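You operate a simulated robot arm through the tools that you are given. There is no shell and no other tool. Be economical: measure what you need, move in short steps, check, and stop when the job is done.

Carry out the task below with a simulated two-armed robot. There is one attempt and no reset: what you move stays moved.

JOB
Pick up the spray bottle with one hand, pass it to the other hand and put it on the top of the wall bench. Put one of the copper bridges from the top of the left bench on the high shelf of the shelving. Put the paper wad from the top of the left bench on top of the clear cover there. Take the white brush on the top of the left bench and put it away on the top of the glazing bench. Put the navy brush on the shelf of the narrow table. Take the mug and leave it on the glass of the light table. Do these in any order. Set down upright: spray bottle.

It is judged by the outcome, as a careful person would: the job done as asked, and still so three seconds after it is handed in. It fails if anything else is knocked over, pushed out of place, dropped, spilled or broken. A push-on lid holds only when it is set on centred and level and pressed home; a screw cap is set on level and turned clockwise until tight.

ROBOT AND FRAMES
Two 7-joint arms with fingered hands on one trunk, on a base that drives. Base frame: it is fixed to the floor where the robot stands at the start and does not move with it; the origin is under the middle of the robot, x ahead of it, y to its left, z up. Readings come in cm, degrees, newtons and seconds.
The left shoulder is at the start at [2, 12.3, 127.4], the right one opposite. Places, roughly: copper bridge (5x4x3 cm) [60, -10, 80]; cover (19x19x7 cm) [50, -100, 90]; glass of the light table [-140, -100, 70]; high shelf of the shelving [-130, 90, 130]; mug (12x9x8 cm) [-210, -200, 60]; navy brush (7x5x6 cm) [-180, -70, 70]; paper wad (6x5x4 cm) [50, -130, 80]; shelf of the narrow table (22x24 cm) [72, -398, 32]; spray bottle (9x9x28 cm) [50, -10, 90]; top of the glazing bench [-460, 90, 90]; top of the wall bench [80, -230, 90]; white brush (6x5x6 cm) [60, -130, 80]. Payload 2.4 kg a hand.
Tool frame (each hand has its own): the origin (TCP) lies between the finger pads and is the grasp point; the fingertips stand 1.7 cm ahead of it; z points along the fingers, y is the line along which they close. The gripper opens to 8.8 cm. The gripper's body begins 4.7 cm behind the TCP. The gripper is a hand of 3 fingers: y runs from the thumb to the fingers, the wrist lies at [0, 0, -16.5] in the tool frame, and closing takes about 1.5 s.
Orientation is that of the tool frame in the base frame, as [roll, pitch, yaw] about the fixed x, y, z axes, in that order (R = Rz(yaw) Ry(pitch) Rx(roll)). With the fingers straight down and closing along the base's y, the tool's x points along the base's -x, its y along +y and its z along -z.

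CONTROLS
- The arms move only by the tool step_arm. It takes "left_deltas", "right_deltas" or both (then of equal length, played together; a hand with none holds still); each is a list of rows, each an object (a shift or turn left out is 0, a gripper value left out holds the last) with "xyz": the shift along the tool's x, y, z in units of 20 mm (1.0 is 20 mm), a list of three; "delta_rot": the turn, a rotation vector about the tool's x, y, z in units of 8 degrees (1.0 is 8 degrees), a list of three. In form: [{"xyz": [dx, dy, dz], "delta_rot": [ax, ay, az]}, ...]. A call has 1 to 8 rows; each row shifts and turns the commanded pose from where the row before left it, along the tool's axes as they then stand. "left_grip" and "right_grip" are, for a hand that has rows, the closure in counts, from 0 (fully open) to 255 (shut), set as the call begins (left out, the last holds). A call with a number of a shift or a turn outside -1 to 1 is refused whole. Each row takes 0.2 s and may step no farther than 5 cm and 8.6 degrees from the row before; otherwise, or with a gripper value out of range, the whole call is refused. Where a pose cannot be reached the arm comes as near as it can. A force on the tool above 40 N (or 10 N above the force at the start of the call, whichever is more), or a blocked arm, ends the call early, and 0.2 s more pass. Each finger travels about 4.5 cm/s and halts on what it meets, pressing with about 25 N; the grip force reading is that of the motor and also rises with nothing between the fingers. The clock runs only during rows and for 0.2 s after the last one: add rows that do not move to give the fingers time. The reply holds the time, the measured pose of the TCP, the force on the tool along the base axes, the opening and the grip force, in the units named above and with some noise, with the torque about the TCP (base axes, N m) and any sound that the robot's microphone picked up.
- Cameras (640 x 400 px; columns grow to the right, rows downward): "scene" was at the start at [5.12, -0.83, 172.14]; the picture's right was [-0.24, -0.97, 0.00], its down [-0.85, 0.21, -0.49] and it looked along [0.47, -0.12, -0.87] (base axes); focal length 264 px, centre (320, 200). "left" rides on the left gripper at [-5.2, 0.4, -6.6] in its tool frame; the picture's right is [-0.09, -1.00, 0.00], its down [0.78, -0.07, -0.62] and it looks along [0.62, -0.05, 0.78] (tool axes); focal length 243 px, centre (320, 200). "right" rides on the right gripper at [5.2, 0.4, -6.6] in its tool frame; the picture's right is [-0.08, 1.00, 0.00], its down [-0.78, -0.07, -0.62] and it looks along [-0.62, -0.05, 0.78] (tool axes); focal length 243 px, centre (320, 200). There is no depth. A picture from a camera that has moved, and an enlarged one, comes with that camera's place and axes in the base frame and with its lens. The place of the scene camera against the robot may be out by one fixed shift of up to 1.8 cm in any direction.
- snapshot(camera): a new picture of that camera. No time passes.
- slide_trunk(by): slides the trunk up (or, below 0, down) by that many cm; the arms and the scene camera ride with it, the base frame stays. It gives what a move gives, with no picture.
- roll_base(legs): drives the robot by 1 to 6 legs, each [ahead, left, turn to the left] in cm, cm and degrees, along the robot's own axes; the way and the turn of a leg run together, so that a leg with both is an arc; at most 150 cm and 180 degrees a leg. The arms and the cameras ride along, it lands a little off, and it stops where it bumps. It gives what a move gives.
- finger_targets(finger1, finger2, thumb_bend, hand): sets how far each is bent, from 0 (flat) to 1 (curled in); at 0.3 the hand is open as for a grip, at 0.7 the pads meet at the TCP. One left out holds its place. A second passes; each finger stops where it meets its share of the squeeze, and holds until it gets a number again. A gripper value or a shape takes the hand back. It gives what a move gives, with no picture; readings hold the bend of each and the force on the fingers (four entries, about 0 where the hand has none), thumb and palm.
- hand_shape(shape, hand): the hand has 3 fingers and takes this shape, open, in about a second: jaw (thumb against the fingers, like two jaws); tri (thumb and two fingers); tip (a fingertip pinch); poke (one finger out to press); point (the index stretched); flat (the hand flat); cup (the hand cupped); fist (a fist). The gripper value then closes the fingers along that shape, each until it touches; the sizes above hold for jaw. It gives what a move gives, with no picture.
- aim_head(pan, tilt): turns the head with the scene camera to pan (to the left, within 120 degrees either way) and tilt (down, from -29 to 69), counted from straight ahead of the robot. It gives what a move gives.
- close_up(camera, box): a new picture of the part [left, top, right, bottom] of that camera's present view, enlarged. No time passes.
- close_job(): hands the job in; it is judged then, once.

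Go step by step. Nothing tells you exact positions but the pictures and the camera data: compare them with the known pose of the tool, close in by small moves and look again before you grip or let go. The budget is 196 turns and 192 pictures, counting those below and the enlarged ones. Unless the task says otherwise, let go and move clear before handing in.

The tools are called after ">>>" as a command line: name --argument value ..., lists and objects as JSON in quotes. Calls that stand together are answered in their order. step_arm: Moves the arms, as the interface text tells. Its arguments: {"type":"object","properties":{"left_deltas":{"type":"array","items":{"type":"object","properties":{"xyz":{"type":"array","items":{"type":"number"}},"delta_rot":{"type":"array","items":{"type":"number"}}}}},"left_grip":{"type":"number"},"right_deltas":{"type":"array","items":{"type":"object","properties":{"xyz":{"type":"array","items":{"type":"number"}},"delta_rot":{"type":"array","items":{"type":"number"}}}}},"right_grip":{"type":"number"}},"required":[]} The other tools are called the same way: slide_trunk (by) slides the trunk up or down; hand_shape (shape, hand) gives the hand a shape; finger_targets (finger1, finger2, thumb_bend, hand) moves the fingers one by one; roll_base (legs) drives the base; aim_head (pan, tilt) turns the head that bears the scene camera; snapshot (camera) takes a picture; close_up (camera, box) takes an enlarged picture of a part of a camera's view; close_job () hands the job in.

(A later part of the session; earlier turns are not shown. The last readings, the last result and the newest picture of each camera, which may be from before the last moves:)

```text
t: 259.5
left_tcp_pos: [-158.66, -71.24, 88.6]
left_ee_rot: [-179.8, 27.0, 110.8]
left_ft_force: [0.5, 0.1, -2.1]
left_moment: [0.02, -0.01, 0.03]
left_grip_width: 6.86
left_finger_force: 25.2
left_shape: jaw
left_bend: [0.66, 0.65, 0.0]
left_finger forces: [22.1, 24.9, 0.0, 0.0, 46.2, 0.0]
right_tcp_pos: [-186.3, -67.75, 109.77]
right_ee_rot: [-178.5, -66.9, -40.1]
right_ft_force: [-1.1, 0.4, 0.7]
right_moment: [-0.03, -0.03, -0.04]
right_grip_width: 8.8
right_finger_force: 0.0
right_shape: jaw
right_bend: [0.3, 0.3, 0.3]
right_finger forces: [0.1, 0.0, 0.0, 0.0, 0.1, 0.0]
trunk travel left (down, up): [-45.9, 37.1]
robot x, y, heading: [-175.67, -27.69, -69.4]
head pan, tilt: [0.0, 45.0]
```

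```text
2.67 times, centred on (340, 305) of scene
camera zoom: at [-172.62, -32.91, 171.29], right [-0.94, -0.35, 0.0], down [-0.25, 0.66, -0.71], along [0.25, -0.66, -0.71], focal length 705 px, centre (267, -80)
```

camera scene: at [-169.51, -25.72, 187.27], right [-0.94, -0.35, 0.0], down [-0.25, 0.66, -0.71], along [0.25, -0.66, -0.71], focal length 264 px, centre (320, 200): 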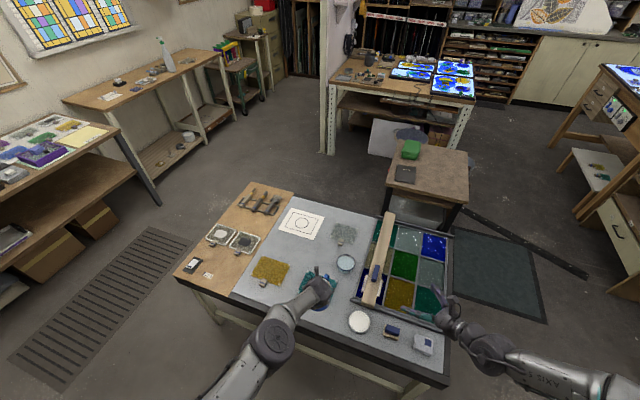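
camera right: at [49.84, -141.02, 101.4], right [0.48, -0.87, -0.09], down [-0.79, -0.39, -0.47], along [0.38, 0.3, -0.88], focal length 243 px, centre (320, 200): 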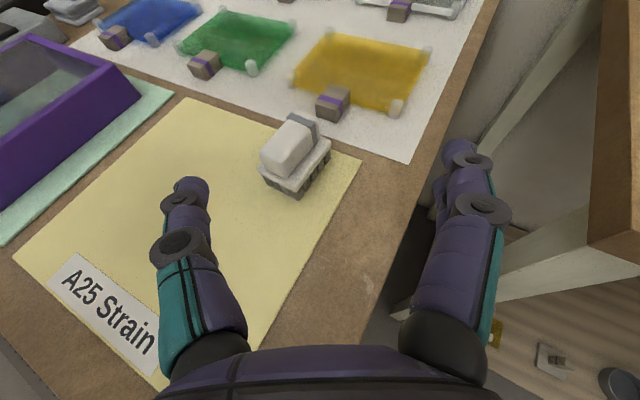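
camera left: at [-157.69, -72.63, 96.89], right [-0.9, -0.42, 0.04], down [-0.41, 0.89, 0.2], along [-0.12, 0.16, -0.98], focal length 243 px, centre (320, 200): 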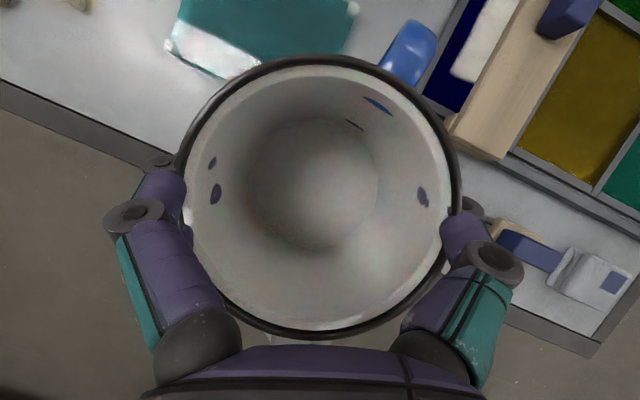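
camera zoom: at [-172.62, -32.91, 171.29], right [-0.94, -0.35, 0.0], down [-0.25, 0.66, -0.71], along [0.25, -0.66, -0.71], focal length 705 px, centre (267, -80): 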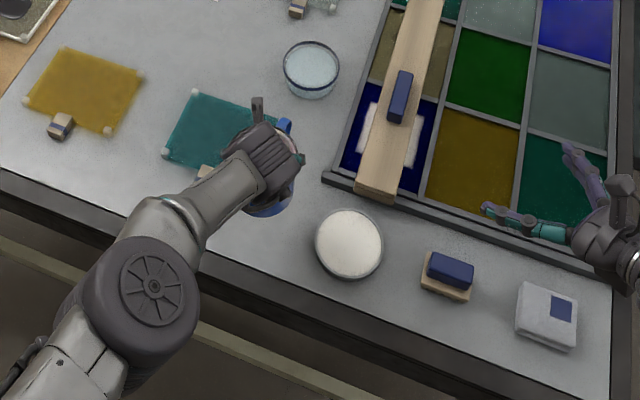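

Landing spot is clear of the teal sample, plate and edge. Lowering.

>>> slide_trunk --by -4.5

>>> slide_trunk --by -0.8

>>> slide_trunk --by -0.8

>>> slide_trunk --by -0.6

>>> close_up --camera "scene" --box '[220, 230, 460, 380]'

```text
t: 260.4
left_tcp_pos: [-158.6, -71.22, 84.27]
left_ee_rot: [-179.8, 27.0, 111.0]
left_ft_force: [-0.2, -0.7, -1.8]
left_moment: [-0.01, 0.0, 0.04]
left_grip_width: 6.84
left_finger_force: 24.8
left_shape: jaw
left_bend: [0.66, 0.65, 0.0]
left_finger forces: [22.1, 24.7, 0.0, 0.0, 46.2, 0.0]
right_tcp_pos: [-186.2, -67.73, 105.09]
right_ee_rot: [-178.6, -66.9, -40.0]
right_ft_force: [-0.5, 0.9, 0.1]
right_moment: [-0.03, -0.01, -0.03]
right_grip_width: 8.82
right_finger_force: 0.1
right_shape: jaw
right_bend: [0.3, 0.3, 0.3]
right_finger forces: [0.0, 0.0, 0.0, 0.0, 0.1, 0.0]
trunk travel left (down, up): [-41.4, 41.6]
robot x, y, heading: [-175.57, -28.07, -69.3]
head pan, tilt: [0.0, 45.0]
```

```text
t: 260.9
left_tcp_pos: [-158.6, -71.14, 83.37]
left_ee_rot: [-179.8, 27.0, 110.9]
left_ft_force: [0.4, -0.2, -1.9]
left_moment: [0.0, 0.01, -0.01]
left_grip_width: 6.88
left_finger_force: 24.8
left_shape: jaw
left_bend: [0.66, 0.65, 0.0]
left_finger forces: [22.1, 24.7, 0.0, 0.1, 46.2, 0.0]
right_tcp_pos: [-186.36, -67.75, 104.46]
right_ee_rot: [-178.6, -66.9, -39.9]
right_ft_force: [-0.1, -0.3, 0.2]
right_moment: [0.02, 0.03, -0.04]
right_grip_width: 8.8
right_finger_force: 0.0
right_shape: jaw
right_bend: [0.3, 0.3, 0.3]
right_finger forces: [0.0, 0.0, 0.1, 0.1, 0.1, 0.0]
trunk travel left (down, up): [-40.6, 42.4]
robot x, y, heading: [-175.51, -27.76, -69.4]
head pan, tilt: [0.0, 45.0]
```

```text
t: 261.5
left_tcp_pos: [-158.53, -71.26, 82.52]
left_ee_rot: [-179.7, 27.0, 110.9]
left_ft_force: [-0.4, 0.2, -1.9]
left_moment: [0.01, 0.02, 0.0]
left_grip_width: 6.87
left_finger_force: 25.4
left_shape: jaw
left_bend: [0.66, 0.65, 0.0]
left_finger forces: [22.1, 24.7, 0.1, 0.0, 46.1, 0.0]
right_tcp_pos: [-186.2, -67.75, 103.57]
right_ee_rot: [-178.6, -66.9, -40.0]
right_ft_force: [-0.5, 0.2, -0.6]
right_moment: [0.01, 0.0, 0.0]
right_grip_width: 8.79
right_finger_force: 0.1
right_shape: jaw
right_bend: [0.3, 0.3, 0.3]
right_finger forces: [0.0, 0.0, 0.0, 0.0, 0.0, 0.0]
trunk travel left (down, up): [-39.8, 43.2]
robot x, y, heading: [-175.2, -27.64, -69.3]
head pan, tilt: [0.0, 45.0]
```

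```text
t: 262.0
left_tcp_pos: [-158.61, -71.27, 82.01]
left_ee_rot: [-179.8, 26.9, 110.9]
left_ft_force: [-0.2, 0.7, -0.9]
left_moment: [0.01, -0.04, 0.01]
left_grip_width: 6.85
left_finger_force: 24.8
left_shape: jaw
left_bend: [0.66, 0.65, 0.0]
left_finger forces: [22.1, 24.7, 0.0, 0.0, 46.1, 0.0]
right_tcp_pos: [-186.31, -67.62, 103.03]
right_ee_rot: [-178.6, -66.8, -40.0]
right_ft_force: [0.2, 0.3, 0.7]
right_moment: [0.0, 0.0, 0.0]
right_grip_width: 8.79
right_finger_force: 0.1
right_shape: jaw
right_bend: [0.3, 0.3, 0.3]
right_finger forces: [0.1, 0.1, 0.1, 0.1, 0.0, 0.0]
trunk travel left (down, up): [-39.2, 43.8]
robot x, y, heading: [-175.62, -27.84, -69.4]
head pan, tilt: [0.0, 45.0]
```

```text
2.67 times, centred on (340, 305) of scene
camera zoom: at [-172.62, -32.91, 164.58], right [-0.94, -0.35, 0.0], down [-0.25, 0.66, -0.71], along [0.25, -0.66, -0.71], focal length 705 px, centre (267, -80)
```

zoom: 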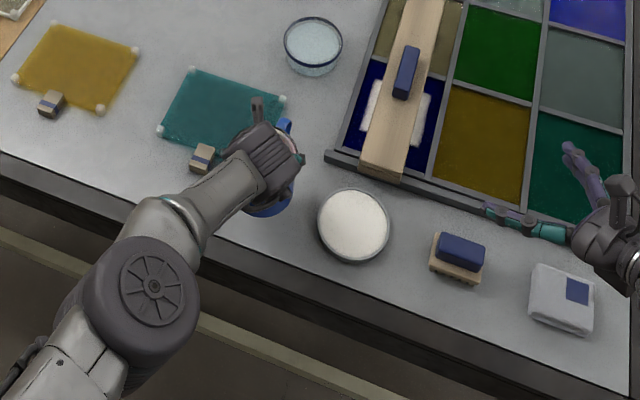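

>>> slide_trunk --by -0.6

>>> slide_trunk --by -0.6

>>> slide_trunk --by -0.6

>>> slide_trunk --by -0.6

```text
t: 262.6
left_tcp_pos: [-158.63, -71.13, 81.4]
left_ee_rot: [-179.8, 27.0, 110.9]
left_ft_force: [-1.3, -0.6, -1.8]
left_moment: [-0.02, -0.02, 0.04]
left_grip_width: 6.86
left_finger_force: 24.9
left_shape: jaw
left_bend: [0.66, 0.65, 0.0]
left_finger forces: [22.1, 24.7, 0.0, 0.0, 46.1, 0.0]
right_tcp_pos: [-186.23, -67.78, 102.48]
right_ee_rot: [-178.7, -66.9, -40.0]
right_ft_force: [0.8, 0.3, 0.9]
right_moment: [0.03, 0.0, -0.03]
right_grip_width: 8.81
right_finger_force: 0.1
right_shape: jaw
right_bend: [0.3, 0.3, 0.3]
right_finger forces: [0.1, 0.0, 0.0, 0.0, 0.0, 0.1]
trunk travel left (down, up): [-38.6, 44.4]
robot x, y, heading: [-175.81, -27.57, -69.3]
head pan, tilt: [0.0, 45.0]
```

```text
t: 263.1
left_tcp_pos: [-158.57, -71.27, 80.73]
left_ee_rot: [-179.9, 27.0, 111.0]
left_ft_force: [0.5, 0.8, -1.9]
left_moment: [0.0, 0.0, 0.0]
left_grip_width: 6.85
left_finger_force: 25.0
left_shape: jaw
left_bend: [0.66, 0.65, 0.0]
left_finger forces: [22.1, 24.7, 0.1, 0.0, 46.2, 0.0]
right_tcp_pos: [-186.32, -67.77, 101.76]
right_ee_rot: [-178.7, -66.9, -40.0]
right_ft_force: [-0.4, -1.2, -0.3]
right_moment: [-0.02, -0.03, 0.02]
right_grip_width: 8.8
right_finger_force: 0.0
right_shape: jaw
right_bend: [0.3, 0.3, 0.3]
right_finger forces: [0.0, 0.0, 0.0, 0.0, 0.1, 0.0]
trunk travel left (down, up): [-38.0, 45.0]
robot x, y, heading: [-175.5, -27.8, -69.5]
head pan, tilt: [0.0, 45.0]
```

```text
t: 263.7
left_tcp_pos: [-158.61, -71.2, 80.2]
left_ee_rot: [-179.8, 27.1, 110.9]
left_ft_force: [-0.4, 0.3, -1.5]
left_moment: [0.01, -0.01, 0.02]
left_grip_width: 6.87
left_finger_force: 24.6
left_shape: jaw
left_bend: [0.66, 0.65, 0.0]
left_finger forces: [22.2, 24.8, 0.0, 0.0, 46.0, 0.0]
right_tcp_pos: [-186.23, -67.77, 101.28]
right_ee_rot: [-178.6, -66.8, -40.0]
right_ft_force: [0.5, 1.0, -0.3]
right_moment: [-0.05, 0.01, -0.01]
right_grip_width: 8.8
right_finger_force: 0.1
right_shape: jaw
right_bend: [0.3, 0.3, 0.3]
right_finger forces: [0.0, 0.0, 0.0, 0.0, 0.0, 0.1]
trunk travel left (down, up): [-37.4, 45.6]
robot x, y, heading: [-175.43, -27.7, -69.6]
head pan, tilt: [0.0, 45.0]
```

```text
t: 264.2
left_tcp_pos: [-158.62, -71.16, 79.57]
left_ee_rot: [-179.9, 27.0, 110.9]
left_ft_force: [-0.1, -0.4, -0.9]
left_moment: [0.03, 0.01, 0.01]
left_grip_width: 6.85
left_finger_force: 24.3
left_shape: jaw
left_bend: [0.66, 0.65, 0.0]
left_finger forces: [22.1, 24.8, 0.0, 0.0, 46.1, 0.0]
right_tcp_pos: [-186.24, -67.89, 100.59]
right_ee_rot: [-178.6, -66.9, -39.9]
right_ft_force: [0.6, -0.4, 0.1]
right_moment: [-0.02, -0.01, 0.02]
right_grip_width: 8.79
right_finger_force: 0.0
right_shape: jaw
right_bend: [0.3, 0.3, 0.3]
right_finger forces: [0.0, 0.0, 0.1, 0.0, 0.0, 0.0]
trunk travel left (down, up): [-36.8, 46.2]
robot x, y, heading: [-175.2, -28.12, -69.4]
head pan, tilt: [0.0, 45.0]
```

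>>> slide_trunk --by -0.6

>>> slide_trunk --by -0.6

>>> slide_trunk --by -0.6

>>> slide_trunk --by -0.6

>>> snapshot --camera "left"

```text
t: 264.8
left_tcp_pos: [-158.53, -71.24, 78.96]
left_ee_rot: [-179.8, 27.0, 111.0]
left_ft_force: [0.5, 0.6, -0.8]
left_moment: [0.04, 0.0, -0.01]
left_grip_width: 6.85
left_finger_force: 24.7
left_shape: jaw
left_bend: [0.66, 0.65, 0.0]
left_finger forces: [22.1, 24.6, 0.0, 0.0, 46.0, 0.0]
right_tcp_pos: [-186.33, -67.77, 100.12]
right_ee_rot: [-178.6, -66.9, -40.0]
right_ft_force: [0.0, -0.1, -0.1]
right_moment: [0.02, -0.01, -0.03]
right_grip_width: 8.79
right_finger_force: 0.1
right_shape: jaw
right_bend: [0.3, 0.3, 0.3]
right_finger forces: [0.1, 0.0, 0.1, 0.0, 0.0, 0.0]
trunk travel left (down, up): [-36.2, 46.8]
robot x, y, heading: [-175.4, -28.05, -69.6]
head pan, tilt: [0.0, 45.0]
```

```text
t: 265.3
left_tcp_pos: [-158.51, -71.15, 78.39]
left_ee_rot: [-179.7, 26.9, 110.9]
left_ft_force: [0.4, 0.8, -1.7]
left_moment: [0.0, -0.01, -0.03]
left_grip_width: 6.85
left_finger_force: 25.1
left_shape: jaw
left_bend: [0.66, 0.65, 0.0]
left_finger forces: [22.1, 24.7, 0.1, 0.0, 46.1, 0.1]
right_tcp_pos: [-186.21, -67.74, 99.29]
right_ee_rot: [-178.6, -67.0, -40.0]
right_ft_force: [-0.1, 0.4, -0.2]
right_moment: [0.01, 0.01, 0.01]
right_grip_width: 8.78
right_finger_force: 0.1
right_shape: jaw
right_bend: [0.3, 0.3, 0.3]
right_finger forces: [0.1, 0.1, 0.1, 0.0, 0.0, 0.0]
trunk travel left (down, up): [-35.6, 47.4]
robot x, y, heading: [-175.3, -27.7, -69.3]
head pan, tilt: [0.0, 45.0]
```

```text
t: 265.9
left_tcp_pos: [-158.53, -71.31, 77.79]
left_ee_rot: [-179.8, 27.0, 110.9]
left_ft_force: [-0.2, 1.0, -1.3]
left_moment: [-0.01, 0.01, 0.02]
left_grip_width: 6.87
left_finger_force: 24.9
left_shape: jaw
left_bend: [0.66, 0.65, 0.0]
left_finger forces: [22.1, 24.7, 0.1, 0.0, 46.2, 0.0]
right_tcp_pos: [-186.16, -67.75, 98.92]
right_ee_rot: [-178.5, -66.9, -40.1]
right_ft_force: [-0.7, -0.3, 0.4]
right_moment: [-0.02, 0.0, -0.01]
right_grip_width: 8.8
right_finger_force: 0.1
right_shape: jaw
right_bend: [0.3, 0.3, 0.3]
right_finger forces: [0.0, 0.0, 0.0, 0.1, 0.1, 0.0]
trunk travel left (down, up): [-35.0, 48.0]
robot x, y, heading: [-175.55, -28.02, -69.2]
head pan, tilt: [0.0, 45.0]
```

```text
t: 266.4
left_tcp_pos: [-158.64, -71.25, 77.24]
left_ee_rot: [-179.9, 27.0, 110.9]
left_ft_force: [0.0, 0.1, -1.3]
left_moment: [-0.03, -0.01, -0.01]
left_grip_width: 6.85
left_finger_force: 25.3
left_shape: jaw
left_bend: [0.66, 0.65, 0.0]
left_finger forces: [22.0, 24.7, 0.0, 0.0, 46.2, 0.0]
right_tcp_pos: [-186.32, -67.8, 98.28]
right_ee_rot: [-178.5, -66.9, -39.9]
right_ft_force: [-0.5, -0.2, -0.3]
right_moment: [0.04, 0.01, 0.02]
right_grip_width: 8.79
right_finger_force: 0.1
right_shape: jaw
right_bend: [0.3, 0.3, 0.3]
right_finger forces: [0.0, 0.0, 0.0, 0.0, 0.0, 0.1]
trunk travel left (down, up): [-34.4, 48.6]
robot x, y, heading: [-175.41, -28.02, -69.7]
head pan, tilt: [0.0, 45.0]
```

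```text
76 pictures are left
camera left: at [-157.69, -72.62, 85.38], right [-0.9, -0.42, 0.04], down [-0.41, 0.89, 0.2], along [-0.12, 0.16, -0.98], focal length 243 px, centre (320, 200)
```

left: 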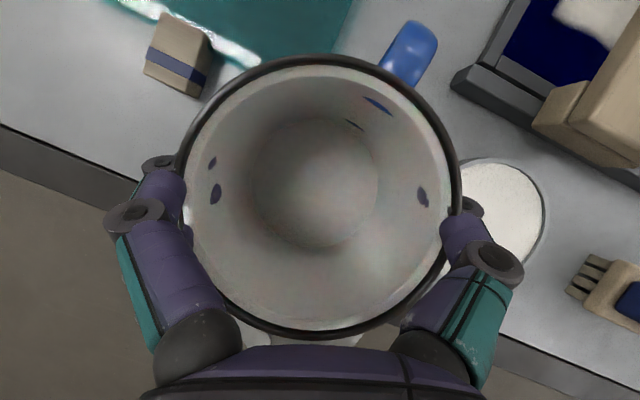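

Re-triangulating both cameras gives glass z≈68.5; with that, all clearances at the present spot are ≥1 cm. Continuing down.

>>> slide_trunk --by -1.0

>>> slide_trunk --by -0.6

>>> slide_trunk --by -0.5

>>> slide_trunk --by -0.5

```text
t: 267.0
left_tcp_pos: [-158.69, -71.26, 76.16]
left_ee_rot: [-179.8, 27.0, 110.9]
left_ft_force: [0.2, -0.4, -0.4]
left_moment: [-0.02, -0.02, -0.04]
left_grip_width: 6.88
left_finger_force: 25.0
left_shape: jaw
left_bend: [0.66, 0.65, 0.0]
left_finger forces: [22.1, 24.8, 0.0, 0.0, 46.1, 0.0]
right_tcp_pos: [-186.22, -67.73, 97.21]
right_ee_rot: [-178.5, -66.9, -40.0]
right_ft_force: [1.2, 0.0, 0.4]
right_moment: [0.03, 0.05, 0.03]
right_grip_width: 8.83
right_finger_force: 0.1
right_shape: jaw
right_bend: [0.3, 0.3, 0.3]
right_finger forces: [0.0, 0.0, 0.1, 0.0, 0.0, 0.0]
trunk travel left (down, up): [-33.4, 49.6]
robot x, y, heading: [-175.48, -27.84, -69.5]
head pan, tilt: [0.0, 45.0]
```

```text
t: 267.6
left_tcp_pos: [-158.64, -71.15, 75.58]
left_ee_rot: [-179.9, 27.0, 111.0]
left_ft_force: [-0.2, 0.1, -1.3]
left_moment: [0.0, 0.02, 0.0]
left_grip_width: 6.84
left_finger_force: 24.8
left_shape: jaw
left_bend: [0.66, 0.65, 0.0]
left_finger forces: [22.1, 24.8, 0.0, 0.0, 46.1, 0.0]
right_tcp_pos: [-186.28, -67.75, 96.54]
right_ee_rot: [-178.6, -66.9, -40.0]
right_ft_force: [0.1, -0.2, 0.5]
right_moment: [-0.01, 0.0, -0.04]
right_grip_width: 8.84
right_finger_force: 0.1
right_shape: jaw
right_bend: [0.3, 0.3, 0.3]
right_finger forces: [0.0, 0.1, 0.0, 0.0, 0.1, 0.1]
trunk travel left (down, up): [-32.8, 50.2]
robot x, y, heading: [-175.43, -27.82, -69.4]
head pan, tilt: [0.0, 45.0]
```

```text
t: 268.1
left_tcp_pos: [-158.61, -71.21, 75.02]
left_ee_rot: [-179.8, 27.0, 110.9]
left_ft_force: [0.2, 0.5, -1.5]
left_moment: [0.02, -0.01, 0.03]
left_grip_width: 6.87
left_finger_force: 25.0
left_shape: jaw
left_bend: [0.66, 0.65, 0.0]
left_finger forces: [22.1, 24.8, 0.1, 0.1, 46.1, 0.0]
right_tcp_pos: [-186.28, -67.7, 96.04]
right_ee_rot: [-178.5, -66.9, -40.0]
right_ft_force: [0.1, -0.1, 0.2]
right_moment: [-0.02, 0.0, 0.02]
right_grip_width: 8.81
right_finger_force: 0.1
right_shape: jaw
right_bend: [0.3, 0.3, 0.3]
right_finger forces: [0.0, 0.1, 0.0, 0.0, 0.0, 0.0]
trunk travel left (down, up): [-32.3, 50.7]
robot x, y, heading: [-175.62, -28.09, -69.4]
head pan, tilt: [0.0, 45.0]
```

```text
t: 268.6
left_tcp_pos: [-158.66, -71.14, 74.63]
left_ee_rot: [-179.7, 27.2, 110.9]
left_ft_force: [-2.4, 1.7, 16.0]
left_moment: [-0.05, -0.11, 0.02]
left_grip_width: 6.79
left_finger_force: 25.2
left_shape: jaw
left_bend: [0.67, 0.66, 0.0]
left_finger forces: [23.6, 25.8, 0.0, 0.0, 48.5, 0.0]
right_tcp_pos: [-186.32, -67.7, 95.63]
right_ee_rot: [-178.8, -66.9, -40.0]
right_ft_force: [0.1, 0.7, -0.7]
right_moment: [0.04, 0.0, 0.01]
right_grip_width: 8.79
right_finger_force: 0.0
right_shape: jaw
right_bend: [0.3, 0.3, 0.3]
right_finger forces: [0.0, 0.0, 0.0, 0.0, 0.1, 0.0]
trunk travel left (down, up): [-31.8, 51.2]
robot x, y, heading: [-175.61, -28.06, -69.3]
head pan, tilt: [0.0, 45.0]
```

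Contact. Because the thumb is fully splayed, I open with individual finger targets so the thumb won't push the mug.

>>> slide_trunk --by 0.4

>>> finger_targets --hand "left" --finger1 0.0 --finger2 0.0 --thumb_bend 0.0

>>> snapshot --camera "left"

>>> close_up --camera "scene" --box '[220, 230, 460, 380]'

```text
t: 269.2
left_tcp_pos: [-158.73, -71.13, 74.89]
left_ee_rot: [-179.8, 26.9, 110.9]
left_ft_force: [0.1, -0.4, -0.3]
left_moment: [-0.03, -0.04, 0.01]
left_grip_width: 6.83
left_finger_force: 25.0
left_shape: jaw
left_bend: [0.67, 0.66, 0.0]
left_finger forces: [21.9, 25.3, 0.1, 0.0, 45.7, 0.0]
right_tcp_pos: [-186.27, -67.72, 95.97]
right_ee_rot: [-178.6, -66.8, -40.0]
right_ft_force: [-0.5, 0.3, -0.7]
right_moment: [-0.04, 0.01, -0.02]
right_grip_width: 8.79
right_finger_force: 0.0
right_shape: jaw
right_bend: [0.3, 0.3, 0.3]
right_finger forces: [0.0, 0.0, 0.0, 0.0, 0.1, 0.1]
trunk travel left (down, up): [-32.2, 50.8]
robot x, y, heading: [-175.58, -27.83, -69.2]
head pan, tilt: [0.0, 45.0]
```

```text
t: 270.2
left_tcp_pos: [-158.65, -71.16, 74.96]
left_ee_rot: [-179.8, 27.0, 110.9]
left_ft_force: [-0.2, -0.9, 1.0]
left_moment: [-0.03, 0.0, 0.04]
left_grip_width: 11.77
left_finger_force: 0.2
left_shape: fingers
left_bend: [0.0, 0.0, 0.0]
left_finger forces: [0.0, 0.0, 0.1, 0.0, 0.6, 0.1]
right_tcp_pos: [-186.36, -67.8, 96.03]
right_ee_rot: [-178.6, -66.9, -40.0]
right_ft_force: [-0.3, 0.4, 0.0]
right_moment: [0.0, 0.02, 0.01]
right_grip_width: 8.8
right_finger_force: 0.0
right_shape: jaw
right_bend: [0.3, 0.3, 0.3]
right_finger forces: [0.0, 0.0, 0.0, 0.0, 0.1, 0.0]
trunk travel left (down, up): [-32.2, 50.8]
robot x, y, heading: [-175.48, -27.83, -69.4]
head pan, tilt: [0.0, 45.0]
```

```text
75 pictures are left
camera left: at [-157.7, -72.62, 83.18], right [-0.9, -0.42, 0.04], down [-0.41, 0.89, 0.2], along [-0.12, 0.16, -0.98], focal length 243 px, centre (320, 200)
```

left: 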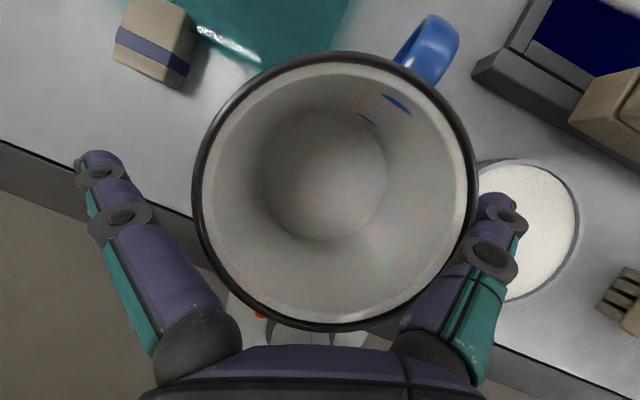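

```text
2.67 times, centred on (340, 305) of scene
camera zoom: at [-172.63, -32.89, 157.59], right [-0.94, -0.35, 0.0], down [-0.25, 0.66, -0.71], along [0.25, -0.66, -0.71], focal length 705 px, centre (267, -80)
```

zoom: 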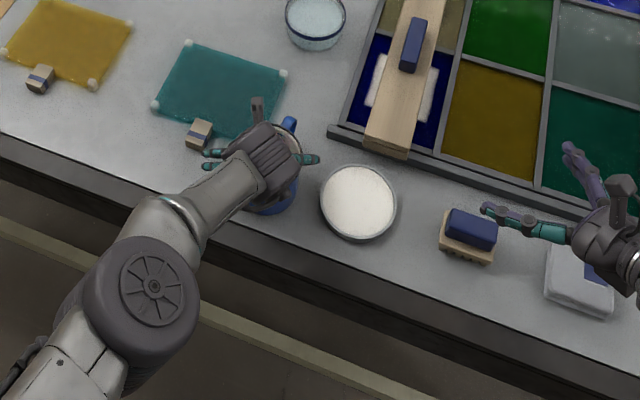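

Released. Lifting straight up.

>>> slide_trunk --by 10

>>> snapshot --camera "left"

>>> slide_trunk --by 14

>>> snapshot --camera "left"

```text
t: 271.5
left_tcp_pos: [-158.71, -71.28, 84.9]
left_ee_rot: [-179.8, 27.0, 110.8]
left_ft_force: [-0.6, -0.1, 0.3]
left_moment: [0.02, 0.0, 0.0]
left_grip_width: 11.74
left_finger_force: 0.2
left_shape: fingers
left_bend: [0.0, 0.0, 0.0]
left_finger forces: [0.0, 0.1, 0.0, 0.1, 0.0, 0.1]
right_tcp_pos: [-186.35, -67.79, 106.02]
right_ee_rot: [-178.6, -67.0, -39.9]
right_ft_force: [0.4, -0.4, 0.2]
right_moment: [0.03, 0.0, 0.02]
right_grip_width: 8.8
right_finger_force: 0.0
right_shape: jaw
right_bend: [0.3, 0.3, 0.3]
right_finger forces: [0.0, 0.0, 0.2, 0.0, 0.0, 0.0]
trunk travel left (down, up): [-42.2, 40.8]
robot x, y, heading: [-175.61, -27.6, -69.3]
head pan, tilt: [0.0, 45.0]
```

```text
73 pictures are left
camera left: at [-157.69, -72.63, 93.17], right [-0.9, -0.42, 0.04], down [-0.41, 0.89, 0.2], along [-0.12, 0.16, -0.98], focal length 243 px, centre (320, 200)
```

left: 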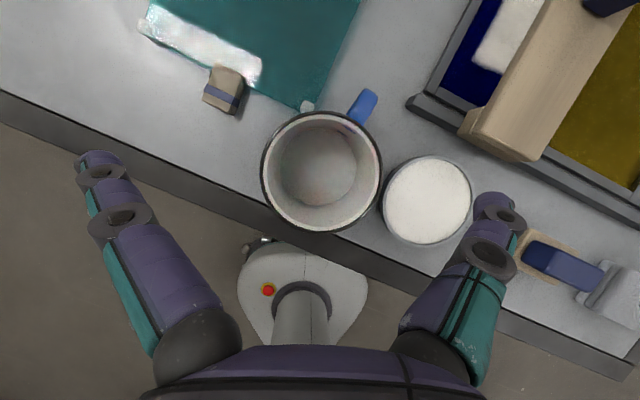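

```text
t: 273.2
left_tcp_pos: [-158.52, -71.19, 98.98]
left_ee_rot: [-179.8, 27.0, 110.9]
left_ft_force: [0.4, -0.2, 0.2]
left_moment: [0.0, -0.02, 0.0]
left_grip_width: 11.73
left_finger_force: 0.1
left_shape: fingers
left_bend: [0.0, 0.0, 0.0]
left_finger forces: [0.0, 0.0, 0.1, 0.0, 0.0, 0.1]
right_tcp_pos: [-186.29, -67.81, 119.94]
right_ee_rot: [-178.6, -66.9, -40.0]
right_ft_force: [0.2, -0.5, -1.3]
right_moment: [-0.01, 0.01, -0.03]
right_grip_width: 8.78
right_finger_force: 0.1
right_shape: jaw
right_bend: [0.3, 0.3, 0.3]
right_finger forces: [0.0, 0.1, 0.0, 0.0, 0.0, 0.0]
trunk travel left (down, up): [-56.2, 26.8]
robot x, y, heading: [-175.34, -27.9, -69.5]
head pan, tilt: [0.0, 45.0]
```

```text
72 pictures are left
camera left: at [-157.7, -72.63, 107.17], right [-0.9, -0.42, 0.04], down [-0.41, 0.89, 0.2], along [-0.12, 0.16, -0.98], focal length 243 px, centre (320, 200)
```

left: 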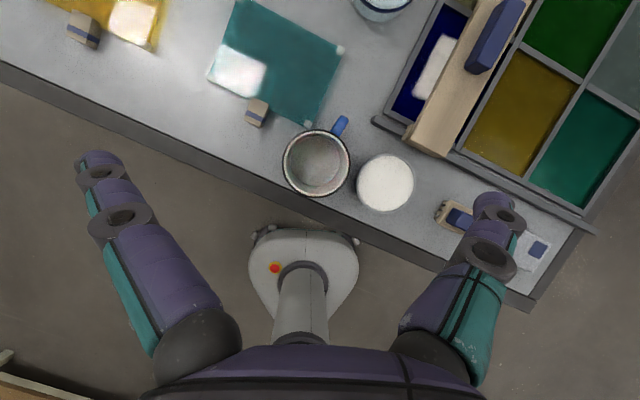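

The mug stands on the glass with the handle clear. Next the navy brush (≈-181,-73): I turn the robot to heading -90° over it.

>>> roll_base --legs '[[-3.5, -5.3, 0], [0, 0, -20.6]]'

>>> step_arm --left_deltas '[{}, {}, {}, {}]' --left_grip 0

>>> snapshot --camera "left"

```text
t: 275.3
left_tcp_pos: [-180.98, -72.85, 99.0]
left_ee_rot: [-179.8, 27.0, 90.6]
left_ft_force: [0.4, 0.6, -0.3]
left_moment: [-0.02, -0.01, 0.01]
left_grip_width: 11.76
left_finger_force: 0.2
left_shape: fingers
left_bend: [0.0, 0.0, 0.0]
left_finger forces: [0.1, 0.0, 0.0, 0.0, 0.0, 0.0]
right_tcp_pos: [-205.65, -60.06, 119.99]
right_ee_rot: [-178.6, -66.8, -60.2]
right_ft_force: [1.1, -0.6, -0.1]
right_moment: [0.02, 0.0, -0.03]
right_grip_width: 8.8
right_finger_force: 0.1
right_shape: jaw
right_bend: [0.3, 0.3, 0.3]
right_finger forces: [0.0, 0.1, 0.1, 0.0, 0.1, 0.1]
trunk travel left (down, up): [-56.2, 26.8]
robot x, y, heading: [-181.43, -26.58, -89.8]
head pan, tilt: [0.0, 45.0]
```

```text
t: 276.3
left_tcp_pos: [-181.07, -72.91, 98.87]
left_ee_rot: [-179.9, 26.9, 90.5]
left_ft_force: [0.0, 0.4, -0.1]
left_moment: [0.0, 0.0, -0.01]
left_grip_width: 8.81
left_finger_force: 0.1
left_shape: jaw
left_bend: [0.3, 0.3, 0.3]
left_finger forces: [0.0, 0.1, 0.0, 0.1, 0.1, 0.0]
right_tcp_pos: [-205.67, -59.99, 119.99]
right_ee_rot: [-178.6, -66.9, -60.3]
right_ft_force: [0.1, -0.1, 0.2]
right_moment: [-0.03, -0.01, -0.01]
right_grip_width: 8.79
right_finger_force: 0.0
right_shape: jaw
right_bend: [0.3, 0.3, 0.3]
right_finger forces: [0.0, 0.0, 0.0, 0.0, 0.0, 0.1]
trunk travel left (down, up): [-56.2, 26.8]
robot x, y, heading: [-181.42, -26.26, -89.9]
head pan, tilt: [0.0, 45.0]
```

```text
71 pictures are left
camera left: at [-180.57, -74.57, 107.19], right [-1.0, -0.08, 0.04], down [-0.07, 0.98, 0.2], along [-0.06, 0.2, -0.98], focal length 243 px, centre (320, 200)
```

left: 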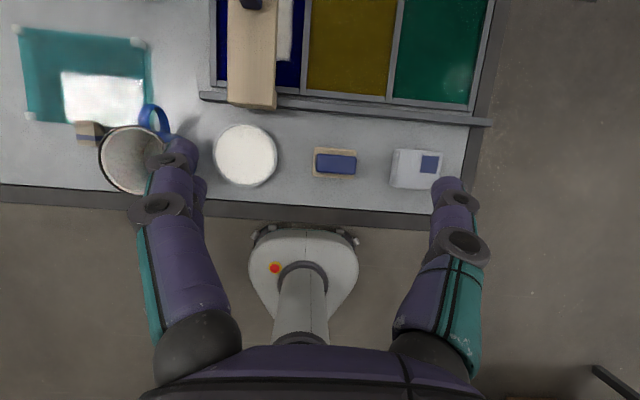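

Brush centre (-184.3,-73). Shift sideways 3.2 cm, then lower with the trunk.

>>> step_arm --left_deltas '[{"xyz": [0, -0.8, 0]}, {"xyz": [0, -0.8, 0]}, {}]'

>>> slide_trunk --by -18

>>> snapshot --camera "left"

```text
t: 277.1
left_tcp_pos: [-183.06, -71.69, 98.97]
left_ee_rot: [-179.8, 27.0, 90.6]
left_ft_force: [-0.7, 0.1, 0.3]
left_moment: [-0.02, 0.01, -0.02]
left_grip_width: 8.8
left_finger_force: 0.0
left_shape: jaw
left_bend: [0.3, 0.3, 0.3]
left_finger forces: [0.0, 0.0, 0.0, 0.0, 0.0, 0.0]
left hand out of reach, approached as far as the arm can: row 1, 2
right_tcp_pos: [-205.6, -59.96, 120.03]
right_ee_rot: [-178.6, -66.9, -60.3]
right_ft_force: [-0.5, 0.8, 0.0]
right_moment: [-0.03, 0.02, -0.03]
right_grip_width: 8.78
right_finger_force: 0.1
right_shape: jaw
right_bend: [0.3, 0.3, 0.3]
right_finger forces: [0.1, 0.1, 0.0, 0.0, 0.1, 0.0]
trunk travel left (down, up): [-56.2, 26.8]
robot x, y, heading: [-181.83, -26.43, -89.7]
head pan, tilt: [0.0, 45.0]
```

```text
t: 279.1
left_tcp_pos: [-183.08, -71.65, 80.9]
left_ee_rot: [-179.7, 27.0, 90.6]
left_ft_force: [-0.8, 0.0, -0.7]
left_moment: [-0.04, -0.03, 0.02]
left_grip_width: 8.8
left_finger_force: 0.1
left_shape: jaw
left_bend: [0.3, 0.3, 0.3]
left_finger forces: [0.0, 0.0, 0.0, 0.0, 0.0, 0.0]
right_tcp_pos: [-205.66, -60.11, 102.08]
right_ee_rot: [-178.6, -66.9, -60.3]
right_ft_force: [0.4, 0.4, 0.8]
right_moment: [0.0, 0.01, 0.01]
right_grip_width: 8.82
right_finger_force: 0.2
right_shape: jaw
right_bend: [0.3, 0.3, 0.3]
right_finger forces: [0.0, 0.0, 0.0, 0.0, 0.0, 0.0]
trunk travel left (down, up): [-38.2, 44.8]
robot x, y, heading: [-181.84, -26.6, -89.8]
head pan, tilt: [0.0, 45.0]
```

```text
70 pictures are left
camera left: at [-182.71, -73.33, 89.22], right [-1.0, -0.08, 0.04], down [-0.07, 0.98, 0.2], along [-0.06, 0.2, -0.98], focal length 243 px, centre (320, 200)
```

left: 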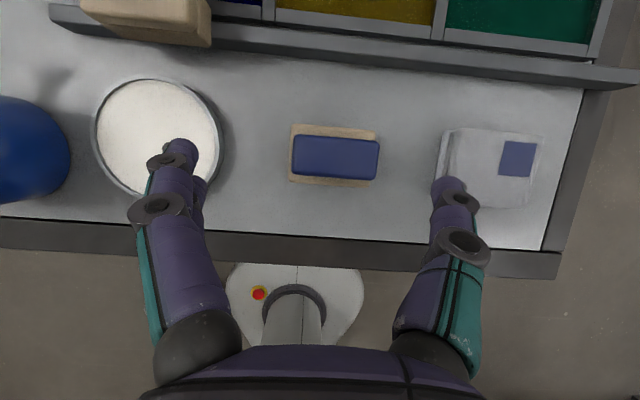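

>>> roll_base --legs '[[1.4, -1.3, 0]]'

>>> slide_trunk --by -6

>>> snapshot --camera "left"

```text
t: 279.9
left_tcp_pos: [-184.38, -73.13, 80.92]
left_ee_rot: [-179.9, 26.8, 90.6]
left_ft_force: [0.1, 0.6, 0.9]
left_moment: [-0.02, 0.03, 0.01]
left_grip_width: 8.82
left_finger_force: 0.2
left_shape: jaw
left_bend: [0.3, 0.3, 0.3]
left_finger forces: [0.1, 0.1, 0.0, 0.0, 0.0, 0.1]
right_tcp_pos: [-206.95, -61.53, 101.92]
right_ee_rot: [-178.4, -66.9, -60.6]
right_ft_force: [-0.2, 0.0, -0.2]
right_moment: [0.02, -0.01, 0.0]
right_grip_width: 8.79
right_finger_force: 0.1
right_shape: jaw
right_bend: [0.3, 0.3, 0.3]
right_finger forces: [0.0, 0.0, 0.1, 0.0, 0.0, 0.1]
trunk travel left (down, up): [-38.2, 44.8]
robot x, y, heading: [-182.74, -28.3, -89.7]
head pan, tilt: [0.0, 45.0]
```

```text
t: 280.9
left_tcp_pos: [-184.39, -73.16, 74.99]
left_ee_rot: [-179.8, 27.0, 90.6]
left_ft_force: [0.7, 0.0, -0.9]
left_moment: [-0.03, -0.02, -0.04]
left_grip_width: 8.78
left_finger_force: 0.0
left_shape: jaw
left_bend: [0.3, 0.3, 0.3]
left_finger forces: [0.0, 0.0, 0.0, 0.1, 0.0, 0.0]
right_tcp_pos: [-207.09, -61.46, 95.97]
right_ee_rot: [-178.7, -66.9, -60.3]
right_ft_force: [0.3, 0.1, 0.4]
right_moment: [-0.01, 0.01, -0.01]
right_grip_width: 8.8
right_finger_force: 0.2
right_shape: jaw
right_bend: [0.3, 0.3, 0.3]
right_finger forces: [0.0, 0.0, 0.1, 0.0, 0.0, 0.0]
trunk travel left (down, up): [-32.2, 50.8]
robot x, y, heading: [-183.04, -27.96, -90.1]
head pan, tilt: [0.0, 45.0]
```

```text
69 pictures are left
camera left: at [-184.01, -74.77, 83.22], right [-1.0, -0.08, 0.04], down [-0.07, 0.98, 0.2], along [-0.06, 0.2, -0.98], focal length 243 px, centre (320, 200)
```

left: 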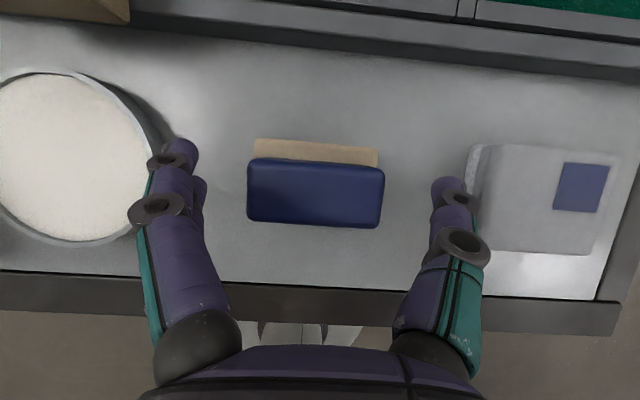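

>>> slide_trunk --by -2.2

>>> step_arm --left_deltas '[{}, {}, {}, {}, {}, {}, {}, {}]' --left_grip 255

>>> slide_trunk --by 14

>>> snapshot --camera "left"

```text
t: 281.5
left_tcp_pos: [-184.43, -73.08, 72.79]
left_ee_rot: [-179.8, 27.0, 90.6]
left_ft_force: [1.0, 0.2, 0.7]
left_moment: [-0.01, -0.02, -0.02]
left_grip_width: 8.81
left_finger_force: 0.1
left_shape: jaw
left_bend: [0.3, 0.3, 0.3]
left_finger forces: [0.0, 0.0, 0.0, 0.1, 0.0, 0.0]
right_tcp_pos: [-206.97, -61.38, 93.84]
right_ee_rot: [-178.6, -66.9, -60.3]
right_ft_force: [1.9, 0.4, -0.6]
right_moment: [0.04, 0.01, -0.02]
right_grip_width: 8.83
right_finger_force: 0.1
right_shape: jaw
right_bend: [0.3, 0.3, 0.3]
right_finger forces: [0.0, 0.0, 0.0, 0.0, 0.0, 0.0]
trunk travel left (down, up): [-30.0, 53.0]
robot x, y, heading: [-182.93, -27.7, -89.6]
head pan, tilt: [0.0, 45.0]
```

```text
t: 283.3
left_tcp_pos: [-184.39, -73.12, 72.73]
left_ee_rot: [-179.9, 27.1, 90.6]
left_ft_force: [0.5, -0.5, 0.6]
left_moment: [0.01, -0.03, 0.03]
left_grip_width: 5.06
left_finger_force: 24.8
left_shape: jaw
left_bend: [0.71, 0.71, 0.71]
left_finger forces: [11.6, 11.1, 0.0, 0.0, 22.8, 0.1]
right_tcp_pos: [-207.15, -61.39, 93.84]
right_ee_rot: [-178.6, -67.0, -60.3]
right_ft_force: [-0.2, 0.2, -0.1]
right_moment: [-0.01, -0.02, 0.01]
right_grip_width: 8.79
right_finger_force: 0.0
right_shape: jaw
right_bend: [0.3, 0.3, 0.3]
right_finger forces: [0.1, 0.0, 0.0, 0.0, 0.0, 0.0]
trunk travel left (down, up): [-30.0, 53.0]
robot x, y, heading: [-182.9, -27.89, -89.6]
head pan, tilt: [0.0, 45.0]
```

```text
t: 285.0
left_tcp_pos: [-184.45, -73.02, 86.75]
left_ee_rot: [-179.8, 27.0, 90.6]
left_ft_force: [-1.0, -0.8, -0.7]
left_moment: [-0.01, -0.01, -0.02]
left_grip_width: 4.98
left_finger_force: 24.8
left_shape: jaw
left_bend: [0.72, 0.71, 0.71]
left_finger forces: [10.3, 11.5, 0.0, 0.1, 22.7, 0.1]
right_tcp_pos: [-207.1, -61.5, 107.82]
right_ee_rot: [-178.6, -66.9, -60.3]
right_ft_force: [0.2, 0.1, 0.3]
right_moment: [-0.03, 0.02, -0.01]
right_grip_width: 8.8
right_finger_force: 0.1
right_shape: jaw
right_bend: [0.3, 0.3, 0.3]
right_finger forces: [0.1, 0.1, 0.0, 0.0, 0.0, 0.1]
trunk travel left (down, up): [-44.0, 39.0]
robot x, y, heading: [-182.85, -28.29, -89.7]
head pan, tilt: [0.0, 45.0]
```

```text
68 pictures are left
camera left: at [-184.02, -74.79, 94.99], right [-1.0, -0.08, 0.04], down [-0.07, 0.98, 0.2], along [-0.06, 0.2, -0.98], focal length 243 px, centre (320, 200)
```

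left: 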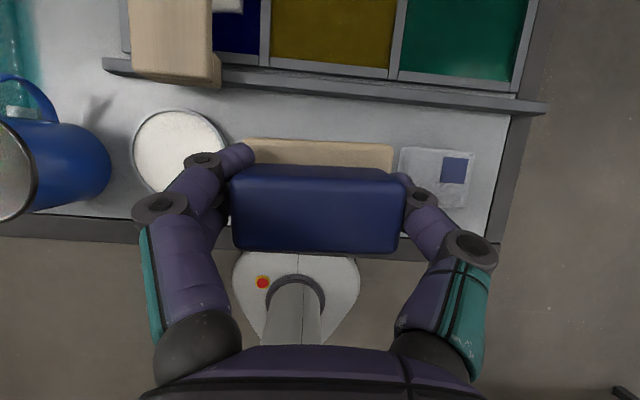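

Navy brush is held. Now to the narrow table near (72,-398): I raise the trunk a bit, drive round via the aisle and look.

>>> slide_trunk --by 12

>>> roll_base --legs '[[-13, 0, 0], [0, 80, 0], [0, 78, 0], [150, 0, 0], [140, 0, 0]]'

>>> aim_head --pan 40 --tilt 35

>>> snapshot --camera "scene"

```text
t: 286.5
left_tcp_pos: [-184.37, -73.06, 98.7]
left_ee_rot: [-179.7, 27.1, 90.6]
left_ft_force: [0.4, 0.0, -0.2]
left_moment: [-0.03, 0.03, -0.06]
left_grip_width: 4.96
left_finger_force: 25.0
left_shape: jaw
left_bend: [0.72, 0.71, 0.71]
left_finger forces: [10.3, 11.5, 0.1, 0.0, 22.6, 0.0]
right_tcp_pos: [-207.09, -61.48, 119.81]
right_ee_rot: [-178.5, -66.8, -60.3]
right_ft_force: [0.4, -0.9, -0.5]
right_moment: [0.01, -0.01, 0.0]
right_grip_width: 8.78
right_finger_force: 0.0
right_shape: jaw
right_bend: [0.3, 0.3, 0.3]
right_finger forces: [0.0, 0.0, 0.0, 0.0, 0.1, 0.0]
trunk travel left (down, up): [-56.0, 27.0]
robot x, y, heading: [-182.93, -28.49, -89.4]
head pan, tilt: [0.0, 45.0]
```

```text
t: 307.1
left_tcp_pos: [-37.15, -314.71, 100.0]
left_ee_rot: [-179.8, 27.0, 86.6]
left_ft_force: [-0.2, -0.7, -0.8]
left_moment: [-0.02, -0.03, -0.03]
left_grip_width: 4.03
left_finger_force: 25.3
left_shape: jaw
left_bend: [0.78, 0.7, 0.72]
left_finger forces: [6.0, 15.3, 0.0, 0.0, 19.8, 0.1]
right_tcp_pos: [-59.34, -303.74, 119.64]
right_ee_rot: [-179.6, -66.3, -64.1]
right_ft_force: [-0.6, 0.4, -0.7]
right_moment: [0.01, -0.02, 0.0]
right_grip_width: 8.8
right_finger_force: 0.0
right_shape: jaw
right_bend: [0.3, 0.3, 0.3]
right_finger forces: [0.1, 0.0, 0.0, 0.0, 0.0, 0.0]
trunk travel left (down, up): [-56.0, 27.0]
robot x, y, heading: [-33.65, -271.87, -93.6]
head pan, tilt: [0.0, 45.0]
stopped in leg 5: the robot was blocked; the commanded pose is now the measured one
```

```text
t: 308.1
left_tcp_pos: [-36.88, -314.57, 99.98]
left_ee_rot: [-179.9, 26.9, 87.0]
left_ft_force: [0.0, -0.1, -0.2]
left_moment: [0.02, 0.02, 0.0]
left_grip_width: 4.02
left_finger_force: 25.3
left_shape: jaw
left_bend: [0.78, 0.7, 0.72]
left_finger forces: [6.0, 15.3, 0.1, 0.0, 19.8, 0.0]
right_tcp_pos: [-59.21, -303.76, 119.54]
right_ee_rot: [-179.1, -66.0, -64.5]
right_ft_force: [-0.5, -0.4, 0.4]
right_moment: [0.0, 0.02, 0.03]
right_grip_width: 8.8
right_finger_force: 0.1
right_shape: jaw
right_bend: [0.3, 0.3, 0.3]
right_finger forces: [0.1, 0.0, 0.1, 0.0, 0.0, 0.0]
trunk travel left (down, up): [-56.0, 27.0]
robot x, y, heading: [-33.82, -271.69, -93.2]
head pan, tilt: [40.0, 35.0]
```

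```text
67 pictures are left
camera scene: at [-22.97, -273.86, 182.88], right [-0.8, -0.6, 0.03], down [-0.36, 0.45, -0.81], along [0.48, -0.66, -0.58], focal length 264 px, centre (320, 200)
```

scene: 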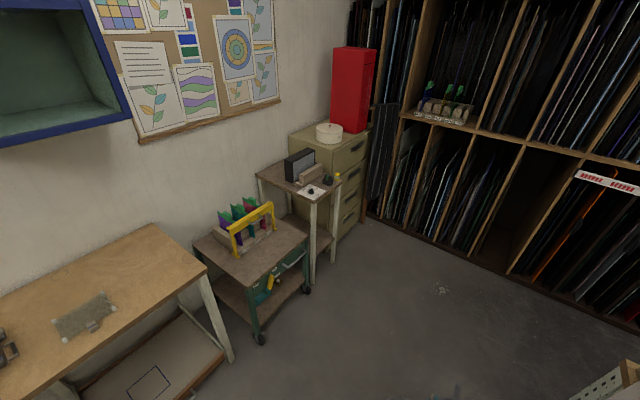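

The drive was blocked; probably the right arm touched the tall post. I look right to check before moving.

>>> aim_head --pan -35 --tilt 35

>>> snapshot --camera "scene"

>>> snapshot --camera "left"

>>> snapshot --camera "right"

```text
t: 309.6
left_tcp_pos: [-36.95, -314.49, 100.17]
left_ee_rot: [-179.9, 26.8, 87.1]
left_ft_force: [-0.6, -0.7, -1.3]
left_moment: [-0.01, -0.01, 0.01]
left_grip_width: 4.03
left_finger_force: 24.8
left_shape: jaw
left_bend: [0.78, 0.7, 0.72]
left_finger forces: [6.1, 15.3, 0.0, 0.0, 19.8, 0.0]
right_tcp_pos: [-59.31, -303.92, 119.58]
right_ee_rot: [-178.8, -66.0, -64.9]
right_ft_force: [0.4, 1.1, -0.5]
right_moment: [-0.02, -0.02, 0.0]
right_grip_width: 8.78
right_finger_force: 0.1
right_shape: jaw
right_bend: [0.3, 0.3, 0.3]
right_finger forces: [0.0, 0.1, 0.0, 0.0, 0.0, 0.1]
trunk travel left (down, up): [-56.0, 27.0]
robot x, y, heading: [-33.82, -271.49, -93.3]
head pan, tilt: [-35.0, 35.0]
```

```text
66 pictures are left
camera scene: at [-33.63, -273.72, 183.16], right [-0.79, 0.62, 0.01], down [0.33, 0.44, -0.83], along [-0.52, -0.65, -0.55], focal length 264 px, centre (320, 200)
```

scene: 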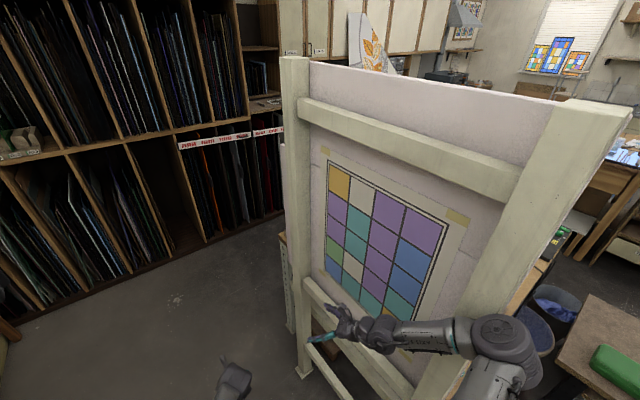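

```text
65 pictures are left
camera left: at [-36.7, -316.3, 108.32], right [-1.0, -0.02, 0.04], down [-0.01, 0.98, 0.2], along [-0.04, 0.2, -0.98], focal length 243 px, centre (320, 200)
```

left: 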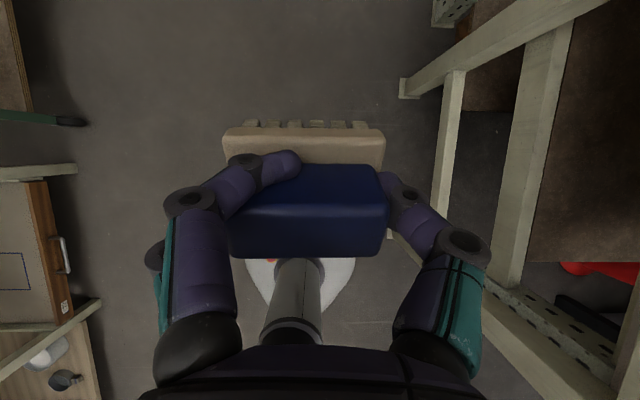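

```text
64 pictures are left
camera right: at [-61.44, -300.59, 126.89], right [-0.91, -0.41, -0.09], down [-0.33, 0.83, -0.46], along [0.26, -0.39, -0.88], focal length 243 px, centre (320, 200)
```

right: 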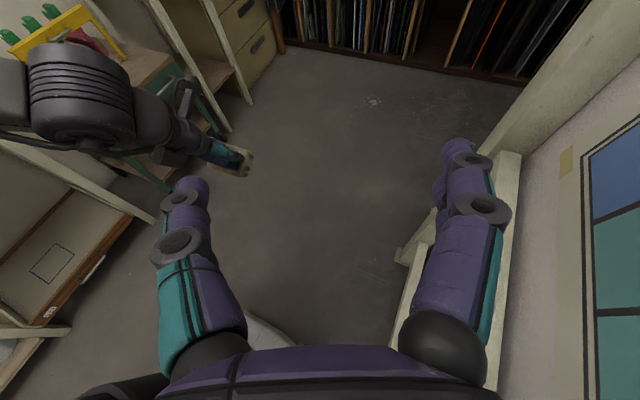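

It's the easel frame beside my right arm; it stands as before. I move away to the left (+x), straighten, and go on to the narrow table region.

>>> roll_base --legs '[[-4, 6, 0], [0, 30, 0], [0, 0, 93]]'

>>> aim_head --pan -60 --tilt 35

>>> snapshot --camera "scene"

```text
t: 310.3
left_tcp_pos: [-37.74, -313.69, 100.62]
left_ee_rot: [178.0, 25.9, 86.5]
left_ft_force: [-0.7, 0.3, -1.0]
left_moment: [-0.01, 0.03, -0.02]
left_grip_width: 3.89
left_finger_force: 25.2
left_shape: jaw
left_bend: [0.78, 0.69, 0.72]
left_finger forces: [5.0, 15.5, 0.0, 0.0, 19.2, 0.0]
right_tcp_pos: [-59.84, -304.78, 118.14]
right_ee_rot: [-174.3, -65.6, -70.8]
right_ft_force: [0.5, 0.2, -0.2]
right_moment: [0.0, -0.01, 0.03]
right_grip_width: 8.78
right_finger_force: 0.1
right_shape: jaw
right_bend: [0.3, 0.3, 0.3]
right_finger forces: [0.1, 0.0, 0.0, 0.0, 0.0, 0.0]
trunk travel left (down, up): [-56.0, 27.0]
robot x, y, heading: [-33.08, -271.57, -92.8]
head pan, tilt: [-35.0, 35.0]
stopped in leg 1: the robot was blocked; the commanded pose is now the measured one
```

```text
t: 311.1
left_tcp_pos: [-37.63, -313.73, 100.65]
left_ee_rot: [178.1, 26.0, 86.3]
left_ft_force: [0.0, 0.7, -0.9]
left_moment: [0.01, 0.05, 0.05]
left_grip_width: 3.85
left_finger_force: 25.2
left_shape: jaw
left_bend: [0.78, 0.69, 0.72]
left_finger forces: [5.0, 15.6, 0.0, 0.1, 19.3, 0.0]
right_tcp_pos: [-59.85, -304.87, 118.21]
right_ee_rot: [-174.3, -65.5, -70.5]
right_ft_force: [0.0, -0.2, 0.2]
right_moment: [-0.02, -0.03, 0.0]
right_grip_width: 8.8
right_finger_force: 0.0
right_shape: jaw
right_bend: [0.3, 0.3, 0.3]
right_finger forces: [0.0, 0.1, 0.1, 0.0, 0.1, 0.0]
trunk travel left (down, up): [-56.0, 27.0]
robot x, y, heading: [-33.2, -271.71, -92.8]
head pan, tilt: [-60.0, 35.0]
```

```text
63 pictures are left
camera scene: at [-35.85, -270.89, 183.15], right [-0.46, 0.89, 0.0], down [0.49, 0.25, -0.83], along [-0.74, -0.38, -0.55], focal length 264 px, centre (320, 200)
```

scene: 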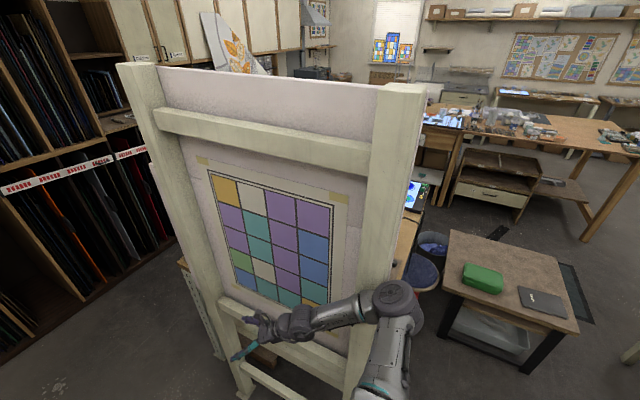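

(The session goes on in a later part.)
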